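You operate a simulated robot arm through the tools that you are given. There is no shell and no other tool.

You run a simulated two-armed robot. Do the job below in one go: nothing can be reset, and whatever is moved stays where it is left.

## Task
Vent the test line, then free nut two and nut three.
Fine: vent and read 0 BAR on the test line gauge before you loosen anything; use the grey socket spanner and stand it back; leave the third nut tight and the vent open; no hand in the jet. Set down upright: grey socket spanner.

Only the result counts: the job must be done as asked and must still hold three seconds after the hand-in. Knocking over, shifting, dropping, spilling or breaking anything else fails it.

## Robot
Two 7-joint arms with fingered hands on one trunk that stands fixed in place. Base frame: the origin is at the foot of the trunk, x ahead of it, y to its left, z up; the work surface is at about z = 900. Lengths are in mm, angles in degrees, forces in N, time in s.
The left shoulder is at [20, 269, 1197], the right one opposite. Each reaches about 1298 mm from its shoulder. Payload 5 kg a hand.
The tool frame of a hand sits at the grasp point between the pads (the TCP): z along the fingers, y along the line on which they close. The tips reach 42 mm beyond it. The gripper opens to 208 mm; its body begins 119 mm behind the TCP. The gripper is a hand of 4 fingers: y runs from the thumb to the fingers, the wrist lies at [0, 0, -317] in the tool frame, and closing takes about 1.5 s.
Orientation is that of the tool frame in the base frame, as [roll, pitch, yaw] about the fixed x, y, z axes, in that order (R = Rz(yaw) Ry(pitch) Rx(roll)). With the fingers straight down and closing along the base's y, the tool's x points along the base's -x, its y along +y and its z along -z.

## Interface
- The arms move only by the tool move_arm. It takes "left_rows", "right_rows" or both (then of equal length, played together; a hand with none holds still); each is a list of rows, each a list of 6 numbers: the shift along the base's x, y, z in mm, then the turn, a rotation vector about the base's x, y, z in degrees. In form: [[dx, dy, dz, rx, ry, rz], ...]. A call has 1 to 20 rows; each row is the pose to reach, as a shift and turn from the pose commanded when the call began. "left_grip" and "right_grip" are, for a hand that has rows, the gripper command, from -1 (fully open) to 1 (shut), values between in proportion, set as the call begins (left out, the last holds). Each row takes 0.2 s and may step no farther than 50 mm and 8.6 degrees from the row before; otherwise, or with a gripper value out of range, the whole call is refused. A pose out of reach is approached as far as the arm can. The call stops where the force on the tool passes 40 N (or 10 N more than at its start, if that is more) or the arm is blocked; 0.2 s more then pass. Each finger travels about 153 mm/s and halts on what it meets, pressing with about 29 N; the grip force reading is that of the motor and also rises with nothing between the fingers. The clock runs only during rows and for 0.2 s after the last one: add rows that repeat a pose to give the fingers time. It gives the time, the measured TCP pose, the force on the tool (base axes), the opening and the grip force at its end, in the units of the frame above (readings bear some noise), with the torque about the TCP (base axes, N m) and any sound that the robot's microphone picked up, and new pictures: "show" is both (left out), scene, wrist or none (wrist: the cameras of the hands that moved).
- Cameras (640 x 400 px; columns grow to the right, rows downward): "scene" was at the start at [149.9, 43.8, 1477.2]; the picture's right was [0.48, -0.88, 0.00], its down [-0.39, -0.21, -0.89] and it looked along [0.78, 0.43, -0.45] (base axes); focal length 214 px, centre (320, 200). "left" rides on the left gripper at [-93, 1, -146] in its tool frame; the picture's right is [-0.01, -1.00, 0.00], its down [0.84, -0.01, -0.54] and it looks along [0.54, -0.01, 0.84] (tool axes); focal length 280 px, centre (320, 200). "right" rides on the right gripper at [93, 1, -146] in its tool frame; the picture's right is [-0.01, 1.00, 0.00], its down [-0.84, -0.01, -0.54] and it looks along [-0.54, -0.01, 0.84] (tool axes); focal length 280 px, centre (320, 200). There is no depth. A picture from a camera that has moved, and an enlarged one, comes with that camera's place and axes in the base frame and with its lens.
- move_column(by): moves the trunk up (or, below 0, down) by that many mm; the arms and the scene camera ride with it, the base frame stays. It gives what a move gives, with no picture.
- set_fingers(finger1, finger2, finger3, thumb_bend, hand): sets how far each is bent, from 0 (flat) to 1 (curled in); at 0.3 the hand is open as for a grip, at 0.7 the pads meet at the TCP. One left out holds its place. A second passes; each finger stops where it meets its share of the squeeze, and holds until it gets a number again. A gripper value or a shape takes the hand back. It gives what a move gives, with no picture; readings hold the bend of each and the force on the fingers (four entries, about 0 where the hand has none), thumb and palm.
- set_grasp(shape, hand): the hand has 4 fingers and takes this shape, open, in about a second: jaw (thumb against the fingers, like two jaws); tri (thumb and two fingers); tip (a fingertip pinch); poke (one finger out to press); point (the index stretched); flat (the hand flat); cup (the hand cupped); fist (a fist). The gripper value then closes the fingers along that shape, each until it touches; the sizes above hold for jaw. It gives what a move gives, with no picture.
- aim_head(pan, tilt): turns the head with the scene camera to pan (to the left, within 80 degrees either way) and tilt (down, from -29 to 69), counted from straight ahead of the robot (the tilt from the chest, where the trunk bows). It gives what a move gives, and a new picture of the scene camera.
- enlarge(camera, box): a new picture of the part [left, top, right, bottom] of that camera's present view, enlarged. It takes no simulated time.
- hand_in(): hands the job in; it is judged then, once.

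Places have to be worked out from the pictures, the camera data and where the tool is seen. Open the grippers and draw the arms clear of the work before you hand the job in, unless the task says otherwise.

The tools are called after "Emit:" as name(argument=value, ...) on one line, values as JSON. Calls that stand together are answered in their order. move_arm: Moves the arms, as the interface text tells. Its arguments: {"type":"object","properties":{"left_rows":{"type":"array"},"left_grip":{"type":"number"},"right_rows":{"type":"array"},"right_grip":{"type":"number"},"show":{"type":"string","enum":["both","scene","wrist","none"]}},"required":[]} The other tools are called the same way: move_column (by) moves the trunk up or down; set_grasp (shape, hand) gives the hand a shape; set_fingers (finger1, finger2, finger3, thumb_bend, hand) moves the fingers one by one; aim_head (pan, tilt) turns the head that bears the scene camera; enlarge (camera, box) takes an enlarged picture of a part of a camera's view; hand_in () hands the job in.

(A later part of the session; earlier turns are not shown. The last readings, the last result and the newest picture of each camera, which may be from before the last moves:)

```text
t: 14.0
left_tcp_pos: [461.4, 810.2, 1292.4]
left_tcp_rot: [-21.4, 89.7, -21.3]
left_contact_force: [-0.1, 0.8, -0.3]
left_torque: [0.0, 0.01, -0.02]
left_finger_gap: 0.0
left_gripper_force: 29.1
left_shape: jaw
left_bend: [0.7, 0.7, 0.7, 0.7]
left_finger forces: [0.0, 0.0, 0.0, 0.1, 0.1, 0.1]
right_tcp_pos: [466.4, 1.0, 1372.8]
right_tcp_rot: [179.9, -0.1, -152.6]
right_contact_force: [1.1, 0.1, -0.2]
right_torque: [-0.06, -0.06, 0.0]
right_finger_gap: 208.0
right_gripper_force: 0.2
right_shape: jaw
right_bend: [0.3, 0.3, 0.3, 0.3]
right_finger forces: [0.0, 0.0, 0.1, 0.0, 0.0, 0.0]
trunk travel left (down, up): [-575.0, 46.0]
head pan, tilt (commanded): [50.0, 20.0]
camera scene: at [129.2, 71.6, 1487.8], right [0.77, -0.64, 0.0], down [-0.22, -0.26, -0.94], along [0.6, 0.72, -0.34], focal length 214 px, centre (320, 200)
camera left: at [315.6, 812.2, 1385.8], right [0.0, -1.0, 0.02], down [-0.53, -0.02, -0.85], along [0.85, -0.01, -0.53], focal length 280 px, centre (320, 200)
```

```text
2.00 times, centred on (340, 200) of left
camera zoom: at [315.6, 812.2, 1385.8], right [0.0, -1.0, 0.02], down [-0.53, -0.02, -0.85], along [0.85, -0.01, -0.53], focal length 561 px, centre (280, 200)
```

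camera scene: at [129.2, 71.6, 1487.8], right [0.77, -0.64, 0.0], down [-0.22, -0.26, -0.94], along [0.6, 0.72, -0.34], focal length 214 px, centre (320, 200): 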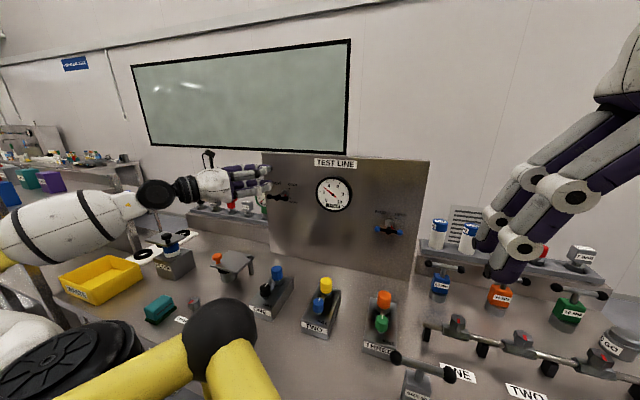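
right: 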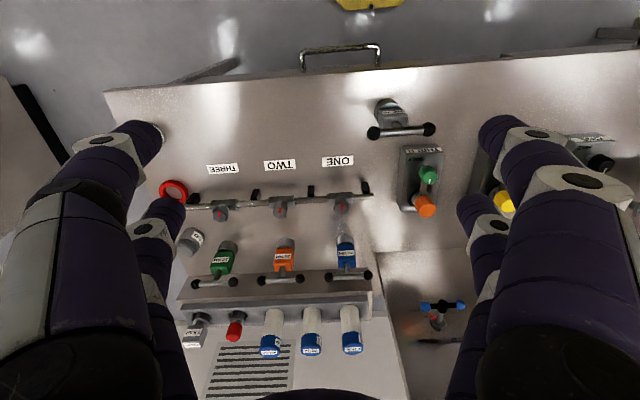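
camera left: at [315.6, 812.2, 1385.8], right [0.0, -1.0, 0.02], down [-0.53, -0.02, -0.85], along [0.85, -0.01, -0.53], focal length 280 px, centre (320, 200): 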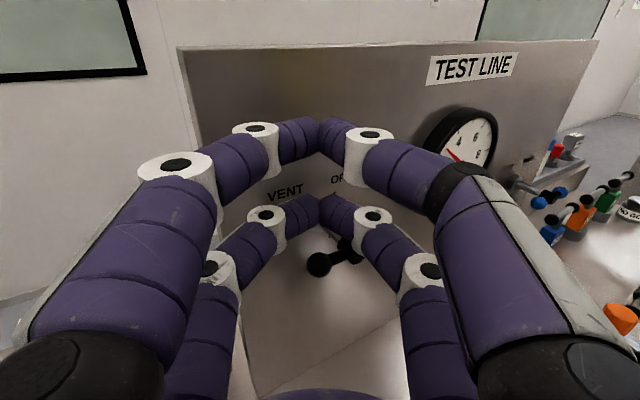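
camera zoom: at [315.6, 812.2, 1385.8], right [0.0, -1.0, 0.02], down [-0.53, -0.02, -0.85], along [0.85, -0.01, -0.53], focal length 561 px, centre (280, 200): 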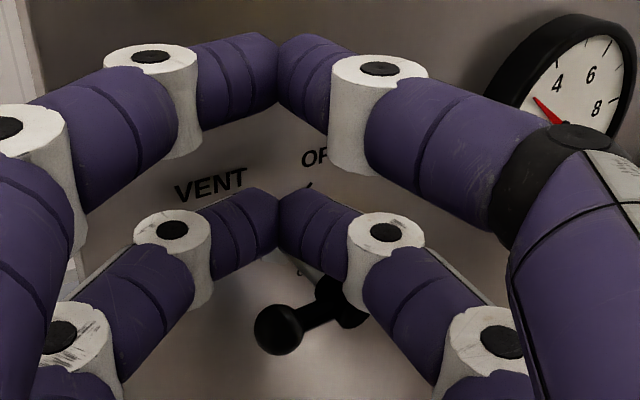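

The left camera confirms the left ball at about (492,809,1211), directly beneath the lower fingertip pair. I push down gently in small steps to start turning the lever toward OPEN.

Emit:
move_arm(left_rows=[[0, 0, -10, 0, 0, 0], [0, 0, -18, 0, 0, 0], [0, 0, -24, 0, 0, 0], [0, 0, -30, 0, 0, 0], [0, 0, -36, 0, 0, 0], [0, 0, -42, 0, 0, 0], [0, 0, -48, 0, 0, 0]], show="both")

Emit:
enlarge(camera="scene", box=[220, 140, 400, 250])

Emit:
enlarge(camera="left", box=[240, 100, 440, 300])

```text
t: 15.6
left_tcp_pos: [462.1, 811.4, 1244.9]
left_tcp_rot: [-17.2, 89.6, -17.0]
left_contact_force: [-1.0, 2.7, 5.6]
left_torque: [-0.01, -0.21, 0.04]
left_finger_gap: 0.0
left_gripper_force: 29.2
left_shape: jaw
left_bend: [0.7, 0.7, 0.7, 0.7]
left_finger forces: [0.0, 0.0, 0.1, 0.0, 0.0, 0.1]
right_tcp_pos: [466.2, 0.6, 1373.2]
right_tcp_rot: [-180.0, 0.0, -152.6]
right_contact_force: [0.1, 0.4, -0.4]
right_torque: [-0.06, 0.0, 0.02]
right_finger_gap: 207.9
right_gripper_force: 0.0
right_shape: jaw
right_bend: [0.3, 0.3, 0.3, 0.3]
right_finger forces: [0.1, 0.0, 0.0, 0.1, 0.0, 0.1]
trunk travel left (down, up): [-575.0, 46.0]
head pan, tilt (commanded): [50.0, 20.0]
camera scene: at [129.1, 71.2, 1487.9], right [0.77, -0.64, 0.0], down [-0.22, -0.26, -0.94], along [0.6, 0.72, -0.34], focal length 214 px, centre (320, 200)
camera left: at [315.6, 812.0, 1337.9], right [0.0, -1.0, 0.02], down [-0.53, -0.02, -0.85], along [0.85, -0.01, -0.53], focal length 280 px, centre (320, 200)
```

scene: 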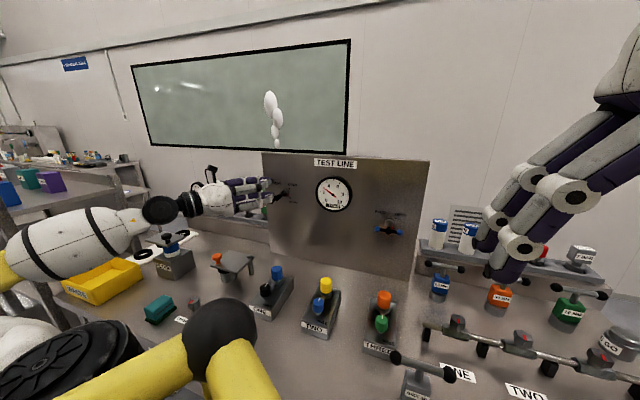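
left: 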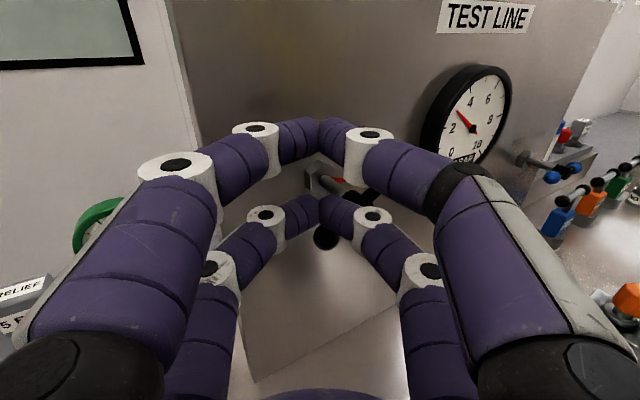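

```text
3.56 times, centred on (310, 195) of scene
camera zoom: at [129.1, 71.2, 1487.9], right [0.77, -0.64, 0.0], down [-0.22, -0.26, -0.94], along [0.6, 0.72, -0.34], focal length 763 px, centre (356, 218)
```

zoom: 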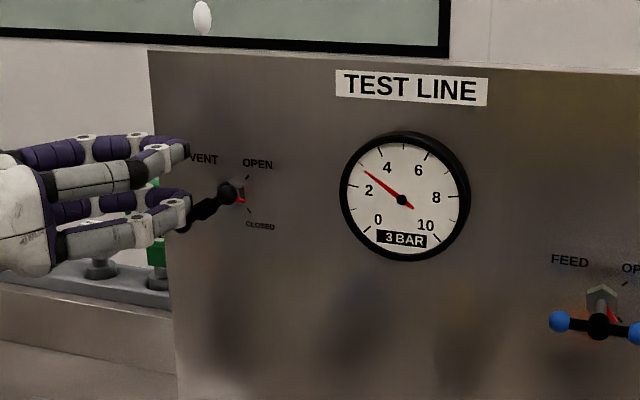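

```text
2.00 times, centred on (340, 200) of left
camera zoom: at [315.6, 812.0, 1337.9], right [0.0, -1.0, 0.02], down [-0.53, -0.02, -0.85], along [0.85, -0.01, -0.53], focal length 561 px, centre (280, 200)
```

zoom: 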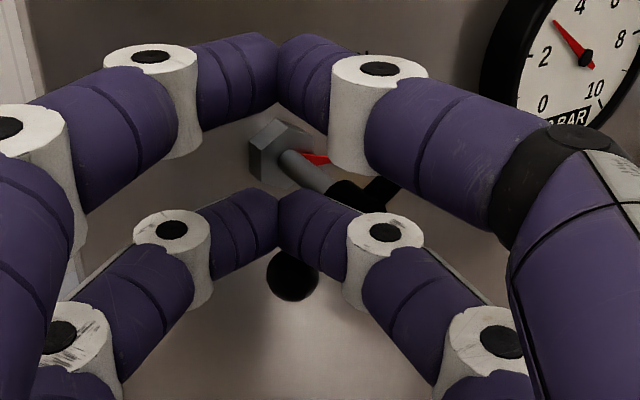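

The lever is turning and white puffs of the vent jet rise from behind the top of the panel — well above my hand, which stays below and in front. I continue the arc down and slightly to the right to open fully.

Emit:
move_arm(left_rows=[[0, 0, -7, 0, 0, 0], [0, 0, -14, 0, 0, 0], [0, 0, -21, 0, 0, 0], [0, -1, -28, 0, 0, 0], [1, -3, -34, 0, 0, 0], [2, -5, -39, 0, 0, 0], [4, -8, -43, 0, 0, 0]], show="both")

Emit:
enlarge(camera="scene", box=[220, 140, 400, 250])

Emit:
enlarge(camera="left", box=[240, 100, 440, 300])

```text
t: 17.2
left_tcp_pos: [463.7, 804.5, 1201.6]
left_tcp_rot: [-14.1, 89.7, -13.7]
left_contact_force: [-15.2, 9.3, 3.2]
left_torque: [0.25, 0.28, 0.13]
left_finger_gap: 0.0
left_gripper_force: 29.1
left_shape: jaw
left_bend: [0.7, 0.7, 0.7, 0.7]
left_finger forces: [0.0, 0.0, 0.0, 0.1, 0.1, 0.0]
right_tcp_pos: [465.8, 2.3, 1373.5]
right_tcp_rot: [180.0, 0.0, -152.5]
right_contact_force: [0.6, -0.4, -0.4]
right_torque: [-0.03, 0.03, -0.01]
right_finger_gap: 207.7
right_gripper_force: 0.0
right_shape: jaw
right_bend: [0.3, 0.3, 0.3, 0.3]
right_finger forces: [0.0, 0.1, 0.0, 0.1, 0.0, 0.0]
trunk travel left (down, up): [-575.0, 46.0]
head pan, tilt (commanded): [50.0, 20.0]
camera scene: at [128.1, 71.9, 1487.9], right [0.77, -0.64, 0.0], down [-0.22, -0.26, -0.94], along [0.6, 0.72, -0.34], focal length 214 px, centre (320, 200)
camera left: at [316.9, 805.3, 1294.9], right [0.01, -1.0, 0.02], down [-0.53, -0.02, -0.85], along [0.85, 0.0, -0.53], focal length 280 px, centre (320, 200)
```

scene: 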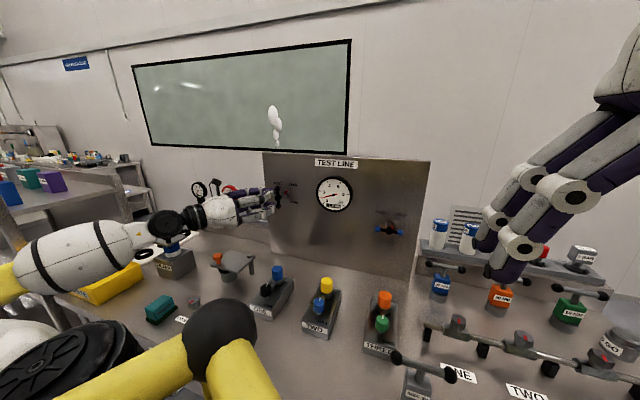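
left: 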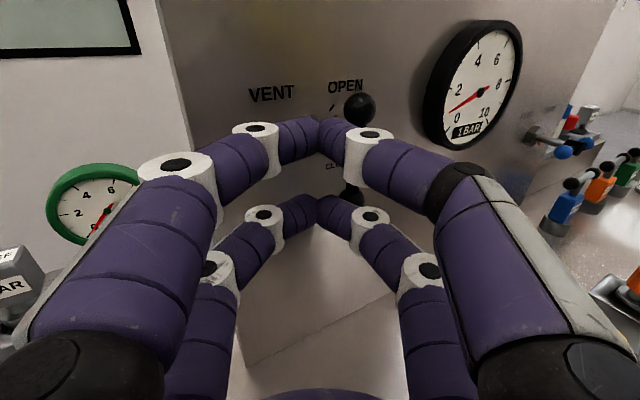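

```text
3.56 times, centred on (310, 195) of scene
camera zoom: at [128.1, 71.9, 1487.9], right [0.77, -0.64, 0.0], down [-0.22, -0.26, -0.94], along [0.6, 0.72, -0.34], focal length 763 px, centre (356, 218)
```

zoom: 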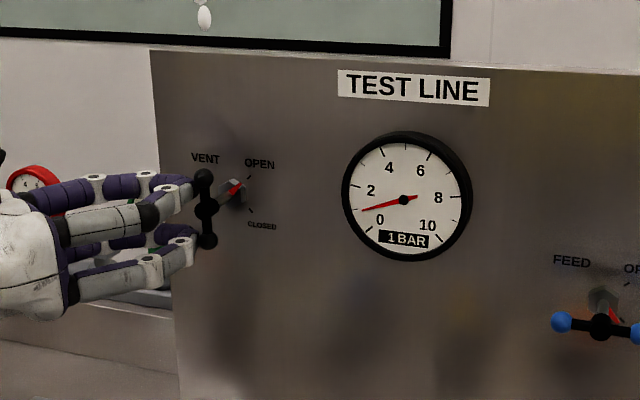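

```text
2.00 times, centred on (340, 200) of left
camera zoom: at [316.9, 805.3, 1294.9], right [0.01, -1.0, 0.02], down [-0.53, -0.02, -0.85], along [0.85, 0.0, -0.53], focal length 561 px, centre (280, 200)
```

zoom: 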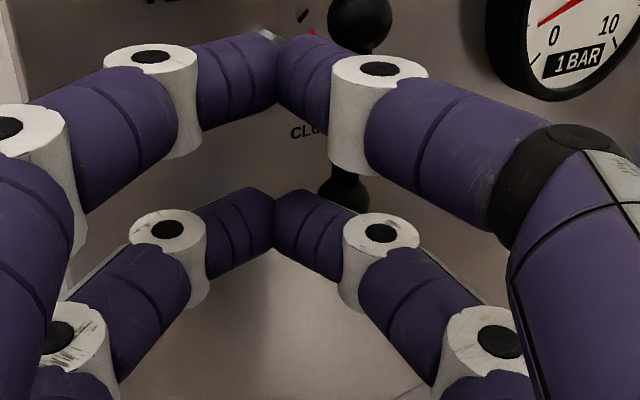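

The lever is now vertical, pointer at OPEN, and the gauge is falling (1 BAR). I withdraw the left hand left and straight back, without going up into the jet.

Emit:
move_arm(left_rows=[[-2, 12, 0, 0, 0, 0], [-30, 25, 0, 0, 0, 0], [-70, 40, 0, 0, 0, 0], [-110, 50, 0, 0, 0, 0], [-140, 60, 0, 0, 0, 0], [-140, 60, 0, 0, 0, 0], [-140, 60, 0, 0, 0, 0]], show="both")

Emit:
enlarge(camera="scene", box=[220, 140, 400, 250])

```text
t: 18.8
left_tcp_pos: [362.5, 859.6, 1201.7]
left_tcp_rot: [-18.2, 89.7, -18.1]
left_contact_force: [-0.1, -0.9, 0.1]
left_torque: [0.0, -0.01, 0.0]
left_finger_gap: 0.0
left_gripper_force: 28.3
left_shape: jaw
left_bend: [0.7, 0.7, 0.7, 0.7]
left_finger forces: [0.0, 0.1, 0.0, 0.0, 0.1, 0.0]
left hand out of reach, approached as far as the arm can: row 4, 5, 6, 7
right_tcp_pos: [467.6, 1.3, 1372.4]
right_tcp_rot: [180.0, 0.0, -152.6]
right_contact_force: [0.6, -0.3, -0.7]
right_torque: [-0.04, -0.02, -0.01]
right_finger_gap: 207.8
right_gripper_force: 0.0
right_shape: jaw
right_bend: [0.3, 0.3, 0.3, 0.3]
right_finger forces: [0.1, 0.1, 0.0, 0.0, 0.0, 0.0]
trunk travel left (down, up): [-575.0, 46.0]
head pan, tilt (commanded): [50.0, 20.0]
camera scene: at [129.3, 71.4, 1487.7], right [0.77, -0.64, 0.0], down [-0.22, -0.26, -0.94], along [0.6, 0.72, -0.34], focal length 214 px, centre (320, 200)
camera left: at [215.7, 862.2, 1294.3], right [0.0, -1.0, 0.02], down [-0.53, -0.01, -0.84], along [0.84, -0.01, -0.53], focal length 280 px, centre (320, 200)
```

scene: 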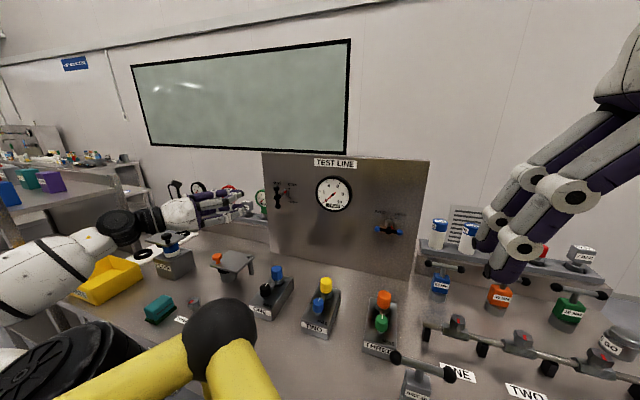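
left: 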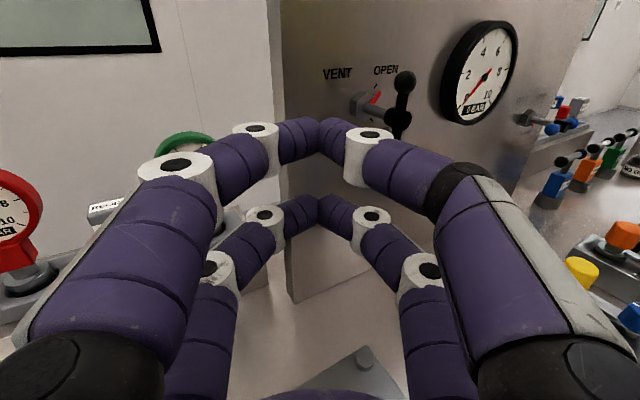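

```text
3.56 times, centred on (310, 195) of scene
camera zoom: at [129.3, 71.4, 1487.7], right [0.77, -0.64, 0.0], down [-0.22, -0.26, -0.94], along [0.6, 0.72, -0.34], focal length 763 px, centre (356, 218)
```

zoom: 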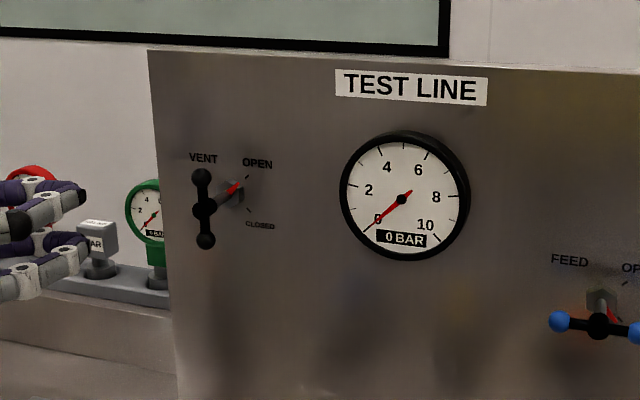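

The gauge now reads 0 BAR with the vent open and the jet gone. Next the spanner: I turn the head to it and move the right hand above it at z≈1300, turning the hand −87° about vertical so its digits will close across the T-bar.

Emit:
aim_head(pan=15, tilt=38)

Emit:
move_arm(right_rows=[[0, 10, 0, 0, 0, -8], [0, 22, -5, 0, 0, -16], [0, 36, -10, 0, 0, -24], [0, 50, -15, 0, 0, -32], [0, 66, -22, 0, 0, -40], [0, 82, -29, 0, 0, -48], [0, 98, -36, 0, 0, -56], [0, 114, -44, 0, 0, -64], [0, 130, -52, 0, 0, -72], [0, 146, -60, 0, 0, -80], [-2, 160, -68, 0, 0, -87], [-2, 160, -68, 0, 0, -87]], show="both")

```text
t: 19.8
left_tcp_pos: [362.0, 861.6, 1201.3]
left_tcp_rot: [-17.6, 89.7, -17.4]
left_contact_force: [0.0, -0.4, 0.1]
left_torque: [-0.01, 0.03, -0.01]
left_finger_gap: 0.3
left_gripper_force: 29.2
left_shape: jaw
left_bend: [0.7, 0.7, 0.7, 0.7]
left_finger forces: [0.1, 0.2, 0.0, 0.0, 0.1, 0.0]
right_tcp_pos: [468.2, -0.8, 1372.2]
right_tcp_rot: [179.9, 0.0, -152.7]
right_contact_force: [-0.4, -0.7, 0.1]
right_torque: [0.01, 0.01, 0.02]
right_finger_gap: 207.9
right_gripper_force: 0.0
right_shape: jaw
right_bend: [0.3, 0.3, 0.3, 0.3]
right_finger forces: [0.0, 0.0, 0.0, 0.0, 0.0, 0.1]
trunk travel left (down, up): [-575.0, 46.0]
head pan, tilt (commanded): [15.0, 38.0]
camera scene: at [152.9, 22.2, 1459.4], right [0.26, -0.97, 0.0], down [-0.59, -0.16, -0.79], along [0.76, 0.2, -0.62], focal length 214 px, centre (320, 200)
```

scene: 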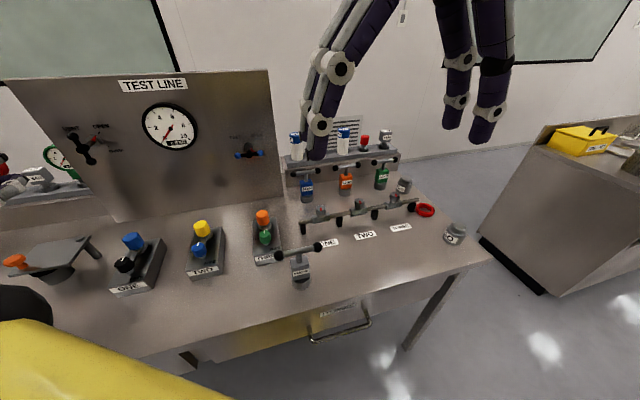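

```text
t: 22.6
left_tcp_pos: [360.9, 860.8, 1201.3]
left_tcp_rot: [-9.0, 89.7, -9.0]
left_contact_force: [-1.1, -1.0, -0.5]
left_torque: [-0.03, -0.01, -0.01]
left_finger_gap: 0.1
left_gripper_force: 28.7
left_shape: jaw
left_bend: [0.7, 0.7, 0.7, 0.7]
left_finger forces: [0.1, 0.1, 0.1, 0.0, 0.0, 0.0]
right_tcp_pos: [511.3, 119.7, 1351.8]
right_tcp_rot: [176.1, -3.8, 132.8]
right_contact_force: [-1.4, 0.7, 0.4]
right_torque: [0.03, -0.16, -0.03]
right_finger_gap: 208.0
right_gripper_force: 0.1
right_shape: jaw
right_bend: [0.3, 0.3, 0.3, 0.3]
right_finger forces: [0.0, 0.1, 0.0, 0.0, 0.0, 0.1]
right hand out of reach, approached as far as the arm can: row 9, 10, 11, 12
trunk travel left (down, up): [-575.0, 46.0]
head pan, tilt (commanded): [15.0, 38.0]
stopped in row 12 (right hand): the arm was blocked; the commanded pose is now the measured one
camera scene: at [150.7, 23.8, 1458.5], right [0.28, -0.96, 0.0], down [-0.6, -0.17, -0.78], along [0.75, 0.22, -0.62], focal length 214 px, centre (320, 200)
camera right: at [448.9, 175.2, 1503.9], right [0.74, 0.66, 0.07], down [0.56, -0.68, 0.48], along [0.36, -0.32, -0.88], focal length 280 px, centre (320, 200)
```

scene: 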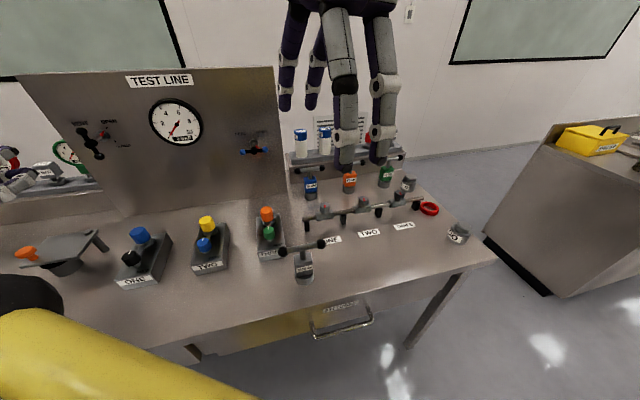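
right: 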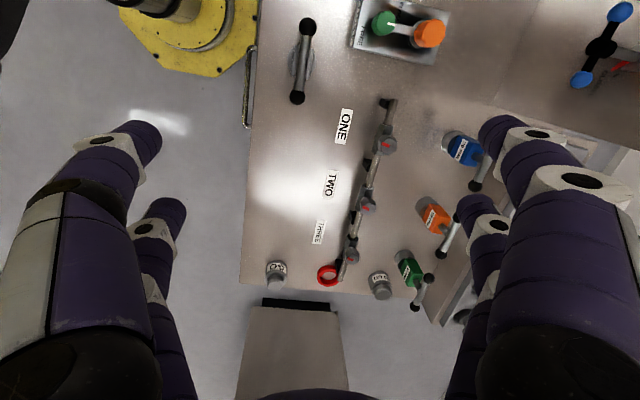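

The right wrist reaches its limit near −65° in that sense and the call stopped. I'll first level the hand again, then turn the other way (positive yaw) to test that range high above the bench.

Emit:
move_arm(right_rows=[[-10, 0, 5, -3, 0, 0], [-20, 0, 10, -5.5, 0, 0]], show="none")

Emit:
move_arm(right_rows=[[0, 4, 0, 0, 0, 8], [0, 8, 0, 0, 0, 16], [0, 12, 0, 0, 0, 24], [0, 16, 0, 0, 0, 32], [0, 20, 0, 0, 0, 40], [0, 24, 0, 0, 0, 48], [0, 28, 0, 0, 0, 56], [0, 32, 0, 0, 0, 64], [0, 36, 0, 0, 0, 72]], show="none")

```text
t: 23.4
left_tcp_pos: [363.1, 858.5, 1201.4]
left_tcp_rot: [-0.4, 89.7, -0.3]
left_contact_force: [0.0, -1.1, 0.5]
left_torque: [-0.01, 0.08, 0.1]
left_finger_gap: 0.0
left_gripper_force: 28.8
left_shape: jaw
left_bend: [0.7, 0.7, 0.7, 0.7]
left_finger forces: [0.0, 0.0, 0.0, 0.0, 0.0, 0.1]
right_tcp_pos: [511.5, 108.4, 1386.6]
right_tcp_rot: [177.7, -1.9, 133.8]
right_contact_force: [-1.5, 0.1, 0.2]
right_torque: [0.08, -0.07, -0.02]
right_finger_gap: 207.8
right_gripper_force: 0.1
right_shape: jaw
right_bend: [0.3, 0.3, 0.3, 0.3]
right_finger forces: [0.0, 0.0, 0.0, 0.0, 0.1, 0.0]
right hand out of reach, approached as far as the arm can: row 1, 2
trunk travel left (down, up): [-575.0, 46.0]
head pan, tilt (commanded): [15.0, 38.0]
stopped in row 2 (right hand): the arm was blocked; the commanded pose is now the measured one
```

```text
t: 25.4
left_tcp_pos: [363.5, 860.2, 1201.4]
left_tcp_rot: [-14.0, 89.7, -14.0]
left_contact_force: [0.0, 0.6, 0.1]
left_torque: [-0.05, -0.03, -0.01]
left_finger_gap: 0.3
left_gripper_force: 28.9
left_shape: jaw
left_bend: [0.7, 0.7, 0.7, 0.7]
left_finger forces: [0.0, 0.0, 0.1, 0.0, 0.0, 0.0]
right_tcp_pos: [512.9, 146.0, 1381.6]
right_tcp_rot: [178.1, -1.6, -154.1]
right_contact_force: [-0.5, 0.1, 0.0]
right_torque: [-0.05, 0.02, 0.0]
right_finger_gap: 208.1
right_gripper_force: 0.0
right_shape: jaw
right_bend: [0.3, 0.3, 0.3, 0.3]
right_finger forces: [0.0, 0.0, 0.1, 0.0, 0.1, 0.0]
trunk travel left (down, up): [-575.0, 46.0]
head pan, tilt (commanded): [15.0, 38.0]
```

The hand is back near its neutral yaw. I level it, then turn it in the positive direction by 95°, over the spanner at z≈1330.

Emit:
move_arm(right_rows=[[-15, 5, -10, -1.0, -2.3, 0], [-30, 10, -20, -1.0, -2.3, 0], [-48, 15, -30, -1.0, -2.3, 0]], show="none")

Emit:
move_arm(right_rows=[[0, 0, -2, 0, 0, 8], [0, 0, -4, 0, 0, 16], [0, 0, -6, 0, 0, 24], [0, 0, -8, 0, 0, 32], [0, 0, -10, 0, 0, 40], [0, 0, -12, 0, 0, 48], [0, 0, -14, 0, 0, 56], [0, 0, -16, 0, 0, 64], [0, 0, -18, 0, 0, 72], [0, 0, -20, 0, 0, 80], [0, 0, -20, 0, 0, 88], [0, 0, -20, 0, 0, 95], [0, 0, -20, 0, 0, 95]], show="both")

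```text
t: 26.2
left_tcp_pos: [362.1, 860.3, 1201.7]
left_tcp_rot: [-15.6, 89.6, -15.5]
left_contact_force: [0.0, -0.2, 0.0]
left_torque: [0.01, 0.01, -0.07]
left_finger_gap: 0.0
left_gripper_force: 29.1
left_shape: jaw
left_bend: [0.7, 0.7, 0.7, 0.7]
left_finger forces: [0.1, 0.0, 0.0, 0.0, 0.0, 0.0]
right_tcp_pos: [464.1, 161.9, 1352.3]
right_tcp_rot: [-180.0, 0.1, -154.2]
right_contact_force: [-0.7, 0.1, 0.3]
right_torque: [-0.08, -0.1, 0.0]
right_finger_gap: 207.9
right_gripper_force: 0.1
right_shape: jaw
right_bend: [0.3, 0.3, 0.3, 0.3]
right_finger forces: [0.0, 0.0, 0.1, 0.0, 0.0, 0.0]
trunk travel left (down, up): [-575.0, 46.0]
head pan, tilt (commanded): [15.0, 38.0]
```

```text
t: 29.0
left_tcp_pos: [361.0, 859.0, 1202.8]
left_tcp_rot: [-10.9, 89.6, -11.0]
left_contact_force: [-0.4, 0.1, 0.2]
left_torque: [0.01, 0.0, -0.03]
left_finger_gap: 0.0
left_gripper_force: 28.5
left_shape: jaw
left_bend: [0.7, 0.7, 0.7, 0.7]
left_finger forces: [0.0, 0.1, 0.0, 0.1, 0.1, 0.1]
right_tcp_pos: [463.2, 162.5, 1332.5]
right_tcp_rot: [179.9, 0.1, -59.2]
right_contact_force: [-0.5, -0.1, 0.2]
right_torque: [0.01, 0.02, -0.02]
right_finger_gap: 208.0
right_gripper_force: 0.2
right_shape: jaw
right_bend: [0.3, 0.3, 0.3, 0.3]
right_finger forces: [0.1, 0.0, 0.1, 0.0, 0.0, 0.1]
trunk travel left (down, up): [-575.0, 46.0]
head pan, tilt (commanded): [15.0, 38.0]
camera scene: at [152.7, 22.1, 1459.4], right [0.26, -0.97, 0.0], down [-0.59, -0.16, -0.79], along [0.76, 0.2, -0.62], focal length 214 px, centre (320, 200)
camera right: at [510.5, 80.4, 1478.5], right [-0.87, -0.5, 0.0], down [-0.42, 0.73, 0.54], along [-0.27, 0.47, -0.84], focal length 280 px, centre (320, 200)
```

scene: 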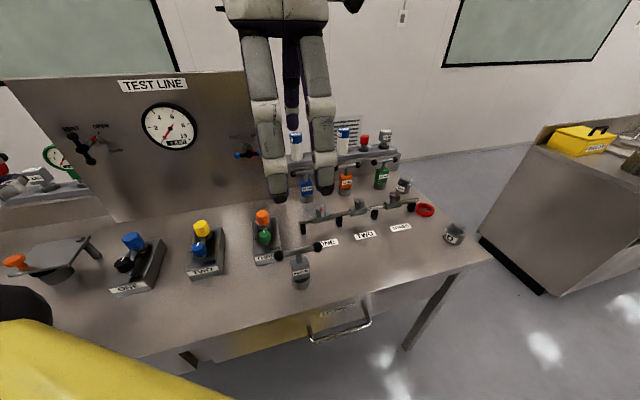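
right: 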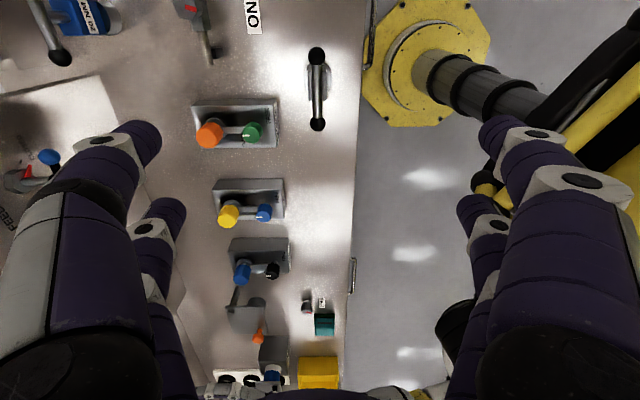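

The hand now sits at yaw −59.2 above the spanner, T-bar centre about (468,161). I'll zoom in both cameras to refine the bar's place and height before descending.

Emit:
enlarge(camera="scene", box=[260, 220, 340, 300])

Emit:
enlarge(camera="right", box=[270, 30, 370, 150])

```text
5.00 times, centred on (300, 260) of scene
camera zoom: at [152.7, 22.1, 1459.4], right [0.26, -0.97, 0.0], down [-0.59, -0.16, -0.79], along [0.76, 0.2, -0.62], focal length 1072 px, centre (420, -100)
```

zoom: 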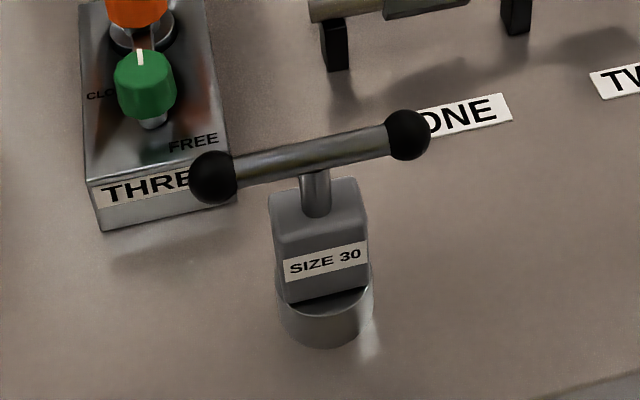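

```text
3.33 times, centred on (320, 90) of right
camera zoom: at [510.5, 80.4, 1478.5], right [-0.87, -0.5, 0.0], down [-0.42, 0.73, 0.54], along [-0.27, 0.47, -0.84], focal length 935 px, centre (320, 567)
```

zoom: 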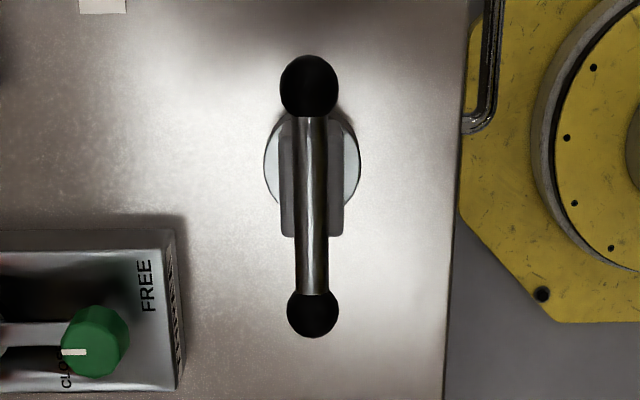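

Bar centre refined to (467,161,1034), box top at about z 985, so a TCP at z≈1040 keeps the tips clear of the box. I descend to z≈1075 first and check alignment.

Emit:
move_arm(right_rows=[[1, 0, -45, 0, 0, 0], [2, 0, -90, 0, 0, 0], [3, -1, -135, 0, 0, 0], [3, -1, -180, 0, 0, 0], [3, -1, -220, 0, 0, 0], [3, -1, -245, 0, 0, 0], [3, -1, -257, 0, 0, 0]], right_grip=-1, show="both")

Emit:
enlarge(camera="scene", box=[200, 170, 380, 310])

```text
t: 30.6
left_tcp_pos: [362.8, 859.9, 1200.6]
left_tcp_rot: [-11.0, 89.7, -11.0]
left_contact_force: [0.2, 0.1, 0.3]
left_torque: [-0.01, 0.01, 0.01]
left_finger_gap: 0.2
left_gripper_force: 29.1
left_shape: jaw
left_bend: [0.7, 0.7, 0.7, 0.7]
left_finger forces: [0.0, 0.0, 0.0, 0.0, 0.0, 0.0]
right_tcp_pos: [466.4, 159.6, 1074.8]
right_tcp_rot: [179.9, 0.1, -59.3]
right_contact_force: [0.9, 0.0, -0.3]
right_torque: [0.01, 0.0, -0.01]
right_finger_gap: 207.9
right_gripper_force: 0.0
right_shape: jaw
right_bend: [0.3, 0.3, 0.3, 0.3]
right_finger forces: [0.0, 0.0, 0.1, 0.0, 0.0, 0.0]
trunk travel left (down, up): [-575.0, 46.0]
head pan, tilt (commanded): [15.0, 38.0]
camera scene: at [152.9, 22.1, 1459.4], right [0.26, -0.97, 0.0], down [-0.59, -0.16, -0.79], along [0.76, 0.2, -0.62], focal length 214 px, centre (320, 200)
camera right: at [513.1, 79.2, 1220.6], right [-0.87, -0.5, 0.0], down [-0.42, 0.73, 0.54], along [-0.27, 0.47, -0.84], focal length 280 px, centre (320, 200)
```

scene: 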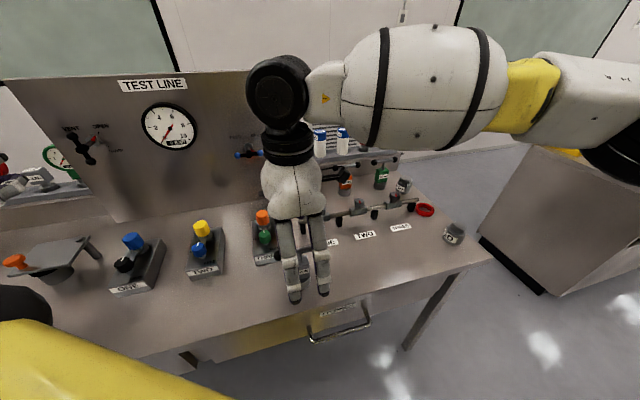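
right: 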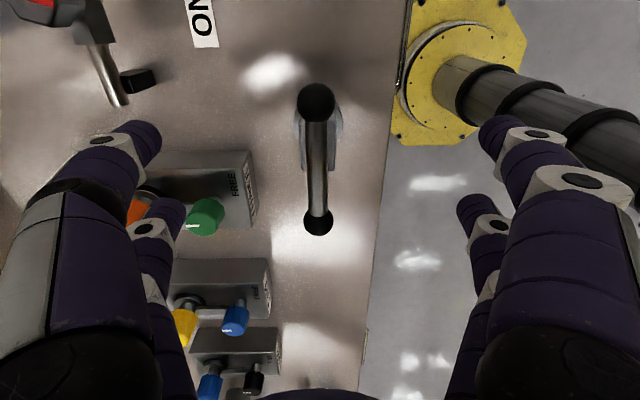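

```text
2.86 times, centred on (290, 240) of scene
camera zoom: at [152.9, 22.1, 1459.4], right [0.26, -0.97, 0.0], down [-0.59, -0.16, -0.79], along [0.76, 0.2, -0.62], focal length 613 px, centre (406, 86)
```

zoom: 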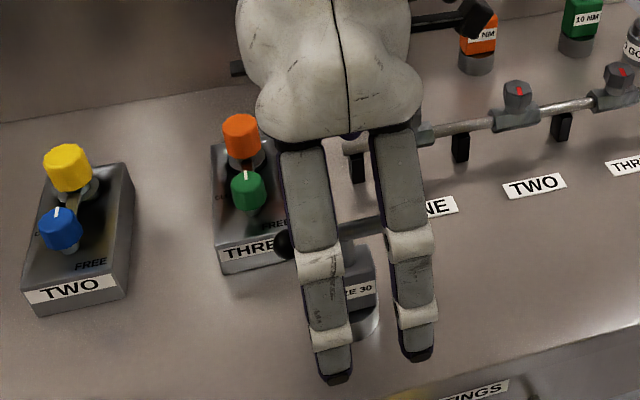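

Aligned within about 1 mm. I descend the last 35 mm and close on the T-bar.

Emit:
move_arm(right_rows=[[0, 0, -12, 0, 0, 0], [0, 0, -24, 0, 0, 0], [0, 0, -35, 0, 0, 0], [0, 0, -35, 0, 0, 0]], show="none")

Emit:
move_arm(right_rows=[[0, 0, 0, 0, 0, 0], [0, 0, 0, 0, 0, 0], [0, 0, 0, 0, 0, 0], [0, 0, 0, 0, 0, 0], [0, 0, 0, 0, 0, 0], [0, 0, 0, 0, 0, 0], [0, 0, 0, 0, 0, 0], [0, 0, 0, 0, 0, 0]], right_grip=1, show="both")

Emit:
enlarge(camera="scene", box=[220, 190, 380, 320])

```text
t: 31.6
left_tcp_pos: [361.9, 859.0, 1203.3]
left_tcp_rot: [-11.6, 89.7, -11.5]
left_contact_force: [0.0, -0.4, 0.9]
left_torque: [0.01, 0.01, -0.04]
left_finger_gap: 0.0
left_gripper_force: 29.5
left_shape: jaw
left_bend: [0.7, 0.7, 0.7, 0.7]
left_finger forces: [0.1, 0.0, 0.0, 0.0, 0.0, 0.1]
right_tcp_pos: [468.0, 160.7, 1038.2]
right_tcp_rot: [180.0, 0.2, -59.1]
right_contact_force: [0.8, -0.4, -0.9]
right_torque: [-0.01, 0.05, -0.02]
right_finger_gap: 207.7
right_gripper_force: 0.1
right_shape: jaw
right_bend: [0.3, 0.3, 0.3, 0.3]
right_finger forces: [0.0, 0.0, 0.0, 0.0, 0.0, 0.0]
trunk travel left (down, up): [-575.0, 46.0]
head pan, tilt (commanded): [15.0, 38.0]
```

```text
t: 33.4
left_tcp_pos: [363.3, 860.2, 1201.0]
left_tcp_rot: [-11.8, 89.7, -11.7]
left_contact_force: [-0.4, -0.7, 1.0]
left_torque: [0.01, -0.03, 0.02]
left_finger_gap: 0.0
left_gripper_force: 28.8
left_shape: jaw
left_bend: [0.7, 0.7, 0.7, 0.7]
left_finger forces: [0.1, 0.0, 0.0, 0.0, 0.0, 0.1]
right_tcp_pos: [467.4, 160.5, 1039.7]
right_tcp_rot: [179.8, 0.1, -59.2]
right_contact_force: [0.8, 0.5, -0.5]
right_torque: [-0.02, -0.01, 0.04]
right_finger_gap: 0.0
right_gripper_force: 29.2
right_shape: jaw
right_bend: [0.7, 0.7, 0.7, 0.7]
right_finger forces: [0.0, 0.1, 0.0, 0.0, 0.0, 0.0]
trunk travel left (down, up): [-575.0, 46.0]
head pan, tilt (commanded): [15.0, 38.0]
camera scene: at [152.9, 22.2, 1459.4], right [0.26, -0.97, 0.0], down [-0.59, -0.16, -0.79], along [0.76, 0.2, -0.62], focal length 214 px, centre (320, 200)
camera right: at [513.4, 79.1, 1186.3], right [-0.87, -0.5, 0.0], down [-0.42, 0.73, 0.54], along [-0.27, 0.47, -0.84], focal length 280 px, centre (320, 200)
```

scene: 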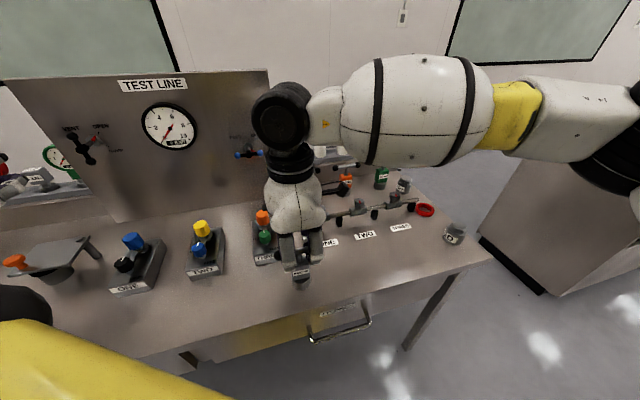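
right: 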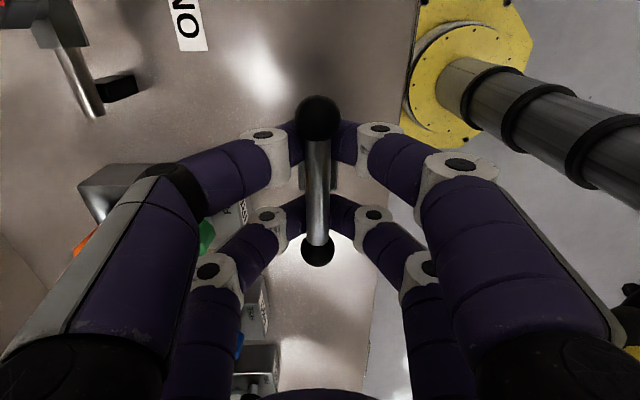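

```text
3.08 times, centred on (300, 255) of scene
camera zoom: at [152.9, 22.2, 1459.4], right [0.26, -0.97, 0.0], down [-0.59, -0.16, -0.79], along [0.76, 0.2, -0.62], focal length 660 px, centre (382, 31)
```

zoom: 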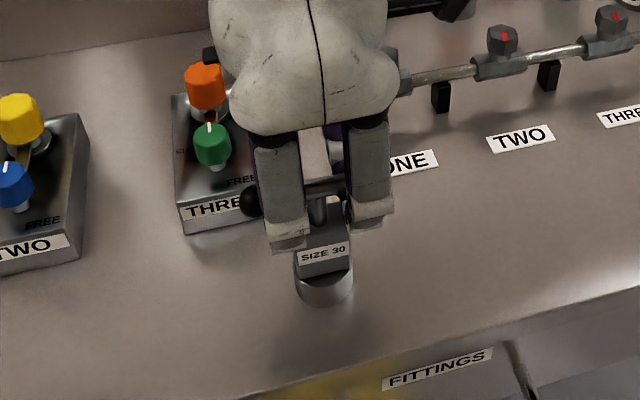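

The digits closed tip-to-tip underneath the bar (gap 0, no force): the tips really meet about 33 mm beyond the TCP. I'll open, raise the hand about 27 mm so the tips pinch the bar itself, and close again.

Emit:
move_arm(right_rows=[[0, 0, 0, 0, 0, 0], [0, 0, 0, 0, 0, 0], [0, 0, 0, 0, 0, 0], [0, 0, 0, 0, 0, 0], [0, 0, 0, 0, 0, 0], [0, 0, 0, 0, 0, 0], [0, 0, 0, 0, 0, 0]], right_grip=-1, show="none")

Emit:
move_arm(right_rows=[[0, 0, 14, 0, 0, 0], [0, 0, 27, 0, 0, 0], [0, 0, 27, 0, 0, 0]], show="none")

Emit:
move_arm(right_rows=[[0, 0, 0, 0, 0, 0], [0, 0, 0, 0, 0, 0], [0, 0, 0, 0, 0, 0], [0, 0, 0, 0, 0, 0], [0, 0, 0, 0, 0, 0], [0, 0, 0, 0, 0, 0], [0, 0, 0, 0, 0, 0], [0, 0, 0, 0, 0, 0]], right_grip=1, show="both")

Emit:
enlarge(camera="right", box=[220, 70, 420, 280])

Emit:
enlarge(camera="scene", box=[220, 190, 380, 320])

```text
t: 35.0
left_tcp_pos: [362.1, 858.9, 1202.1]
left_tcp_rot: [-11.8, 89.7, -11.7]
left_contact_force: [0.0, 0.4, -0.3]
left_torque: [0.01, 0.03, -0.02]
left_finger_gap: 0.0
left_gripper_force: 28.8
left_shape: jaw
left_bend: [0.7, 0.7, 0.7, 0.7]
left_finger forces: [0.0, 0.1, 0.1, 0.0, 0.1, 0.0]
right_tcp_pos: [468.3, 159.9, 1039.5]
right_tcp_rot: [179.9, 0.1, -59.2]
right_contact_force: [-0.3, 0.4, 0.1]
right_torque: [-0.02, 0.02, -0.01]
right_finger_gap: 207.8
right_gripper_force: 0.0
right_shape: jaw
right_bend: [0.3, 0.3, 0.3, 0.3]
right_finger forces: [0.1, 0.1, 0.0, 0.0, 0.0, 0.0]
trunk travel left (down, up): [-575.0, 46.0]
head pan, tilt (commanded): [15.0, 38.0]
```

```text
t: 35.8
left_tcp_pos: [361.3, 858.7, 1202.1]
left_tcp_rot: [-12.2, 89.6, -12.2]
left_contact_force: [0.7, -0.2, -0.1]
left_torque: [0.01, 0.02, -0.03]
left_finger_gap: 0.0
left_gripper_force: 29.2
left_shape: jaw
left_bend: [0.7, 0.7, 0.7, 0.7]
left_finger forces: [0.1, 0.0, 0.1, 0.0, 0.0, 0.1]
right_tcp_pos: [467.1, 161.9, 1067.0]
right_tcp_rot: [179.9, 0.2, -59.1]
right_contact_force: [-0.7, 0.2, 0.9]
right_torque: [-0.03, -0.01, -0.02]
right_finger_gap: 207.9
right_gripper_force: 0.1
right_shape: jaw
right_bend: [0.3, 0.3, 0.3, 0.3]
right_finger forces: [0.1, 0.0, 0.0, 0.0, 0.0, 0.1]
trunk travel left (down, up): [-575.0, 46.0]
head pan, tilt (commanded): [15.0, 38.0]
```

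```text
t: 37.6
left_tcp_pos: [362.4, 860.2, 1201.8]
left_tcp_rot: [-11.9, 89.8, -11.8]
left_contact_force: [-0.6, 0.3, 1.1]
left_torque: [-0.01, 0.03, -0.01]
left_finger_gap: 0.1
left_gripper_force: 28.8
left_shape: jaw
left_bend: [0.7, 0.7, 0.7, 0.7]
left_finger forces: [0.0, 0.0, 0.0, 0.0, 0.1, 0.0]
right_tcp_pos: [466.7, 160.3, 1066.8]
right_tcp_rot: [179.9, 0.1, -59.2]
right_contact_force: [0.4, 0.4, -0.5]
right_torque: [-0.02, -0.11, 0.01]
right_finger_gap: 8.1
right_gripper_force: 28.9
right_shape: jaw
right_bend: [0.71, 0.71, 0.71, 0.7]
right_finger forces: [23.1, 22.3, 22.6, 0.0, 25.0, 0.0]
trunk travel left (down, up): [-575.0, 46.0]
head pan, tilt (commanded): [15.0, 38.0]
camera scene: at [152.9, 22.2, 1459.4], right [0.26, -0.97, 0.0], down [-0.59, -0.16, -0.79], along [0.76, 0.2, -0.62], focal length 214 px, centre (320, 200)
camera right: at [513.5, 79.6, 1213.3], right [-0.87, -0.5, 0.0], down [-0.42, 0.73, 0.54], along [-0.27, 0.47, -0.84], focal length 280 px, centre (320, 200)
```

scene: 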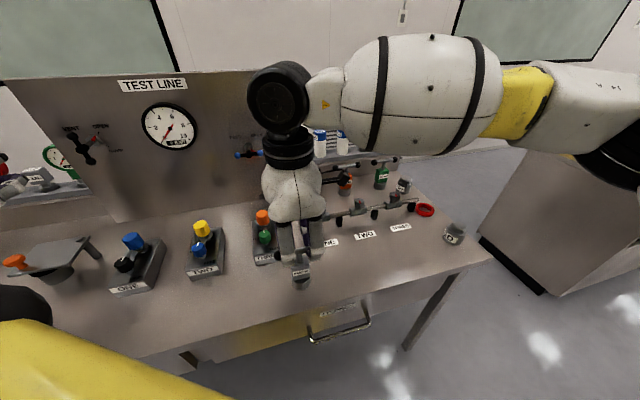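
right: 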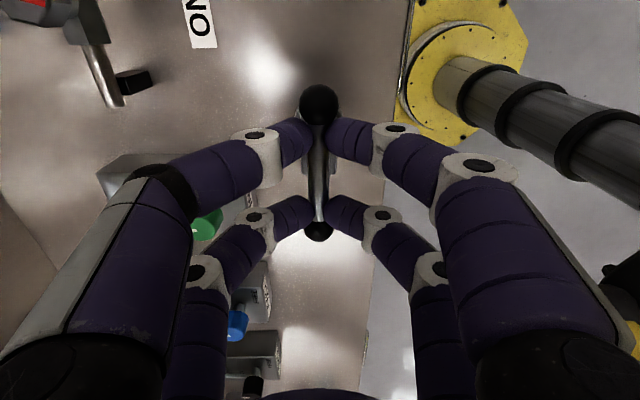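

```text
1.90 times, centred on (320, 175) of right
camera zoom: at [513.5, 79.6, 1213.3], right [-0.87, -0.5, 0.0], down [-0.42, 0.73, 0.54], along [-0.27, 0.47, -0.84], focal length 534 px, centre (320, 248)
```

zoom: 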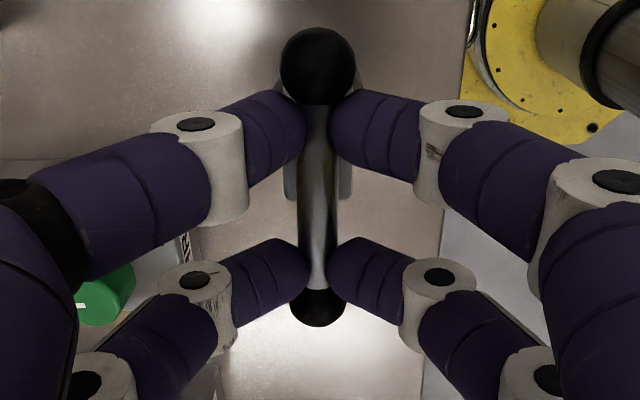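

```text
3.08 times, centred on (300, 255) of scene
camera zoom: at [152.9, 22.2, 1459.4], right [0.26, -0.97, 0.0], down [-0.59, -0.16, -0.79], along [0.76, 0.2, -0.62], focal length 660 px, centre (382, 31)
```

zoom: 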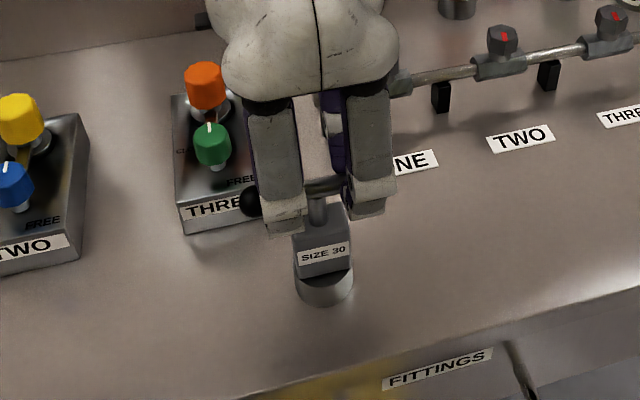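

All four digits now pinch the bar with about 23 N each. I lift slowly, 60 mm first, and check that the spanner hangs straight.

Emit:
move_arm(right_rows=[[0, 0, 5, 0, 0, 0], [0, 0, 15, 0, 0, 0], [0, 0, 30, 0, 0, 0], [0, 0, 45, 0, 0, 0], [0, 0, 60, 0, 0, 0], [0, 0, 60, 0, 0, 0]], show="both")

Emit:
enlarge(camera="scene", box=[220, 170, 380, 300])

Emit:
enlarge(camera="right", box=[220, 70, 420, 280])

```text
t: 39.0
left_tcp_pos: [363.0, 859.5, 1202.1]
left_tcp_rot: [-13.3, 89.8, -13.2]
left_contact_force: [0.7, 0.3, -0.1]
left_torque: [0.0, 0.02, 0.0]
left_finger_gap: 0.0
left_gripper_force: 28.8
left_shape: jaw
left_bend: [0.7, 0.7, 0.7, 0.7]
left_finger forces: [0.0, 0.0, 0.1, 0.1, 0.1, 0.0]
right_tcp_pos: [466.5, 161.1, 1126.3]
right_tcp_rot: [179.9, 0.1, -59.2]
right_contact_force: [-0.3, 0.4, -5.9]
right_torque: [0.02, 0.0, -0.01]
right_finger_gap: 7.8
right_gripper_force: 28.7
right_shape: jaw
right_bend: [0.71, 0.71, 0.71, 0.7]
right_finger forces: [22.4, 21.9, 21.5, 0.0, 23.0, 0.0]
trunk travel left (down, up): [-575.0, 46.0]
head pan, tilt (commanded): [15.0, 38.0]
camera scene: at [153.2, 22.2, 1459.3], right [0.26, -0.97, 0.0], down [-0.59, -0.16, -0.79], along [0.76, 0.2, -0.62], focal length 214 px, centre (320, 200)
camera right: at [513.9, 79.3, 1273.1], right [-0.87, -0.5, 0.0], down [-0.42, 0.73, 0.54], along [-0.27, 0.47, -0.84], focal length 280 px, centre (320, 200)
```

scene: 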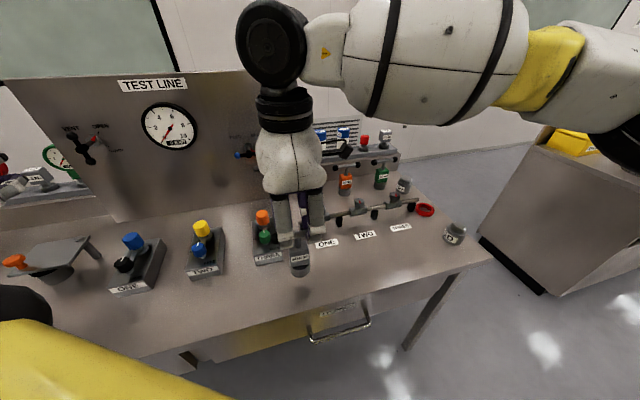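
right: 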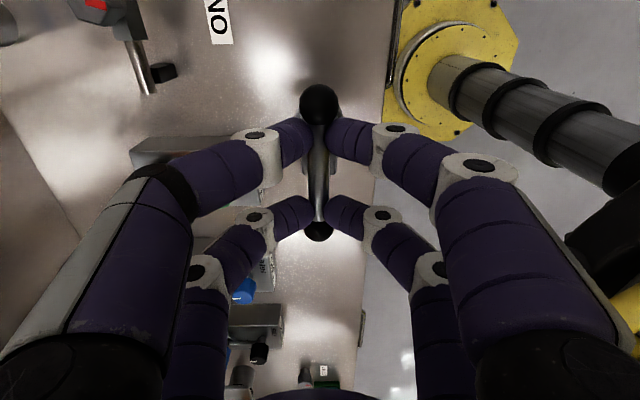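

```text
3.08 times, centred on (300, 235) of scene
camera zoom: at [153.2, 22.2, 1459.3], right [0.26, -0.97, 0.0], down [-0.59, -0.16, -0.79], along [0.76, 0.2, -0.62], focal length 660 px, centre (382, 92)
```

zoom: 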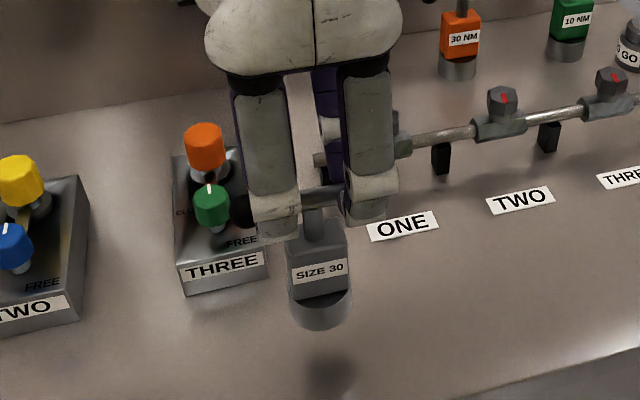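

```text
1.90 times, centred on (320, 175) of right
camera zoom: at [513.9, 79.3, 1273.1], right [-0.87, -0.5, 0.0], down [-0.42, 0.73, 0.54], along [-0.27, 0.47, -0.84], focal length 534 px, centre (320, 248)
```

zoom: 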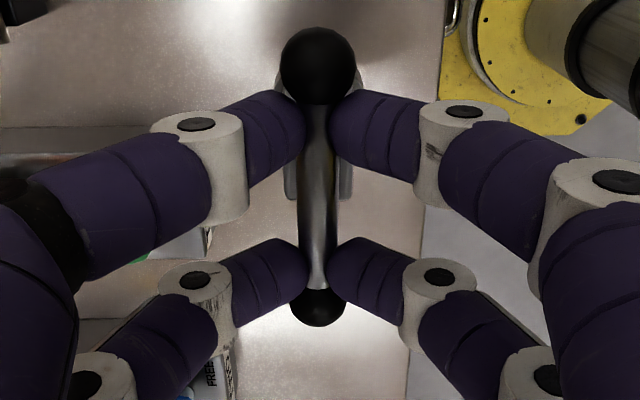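

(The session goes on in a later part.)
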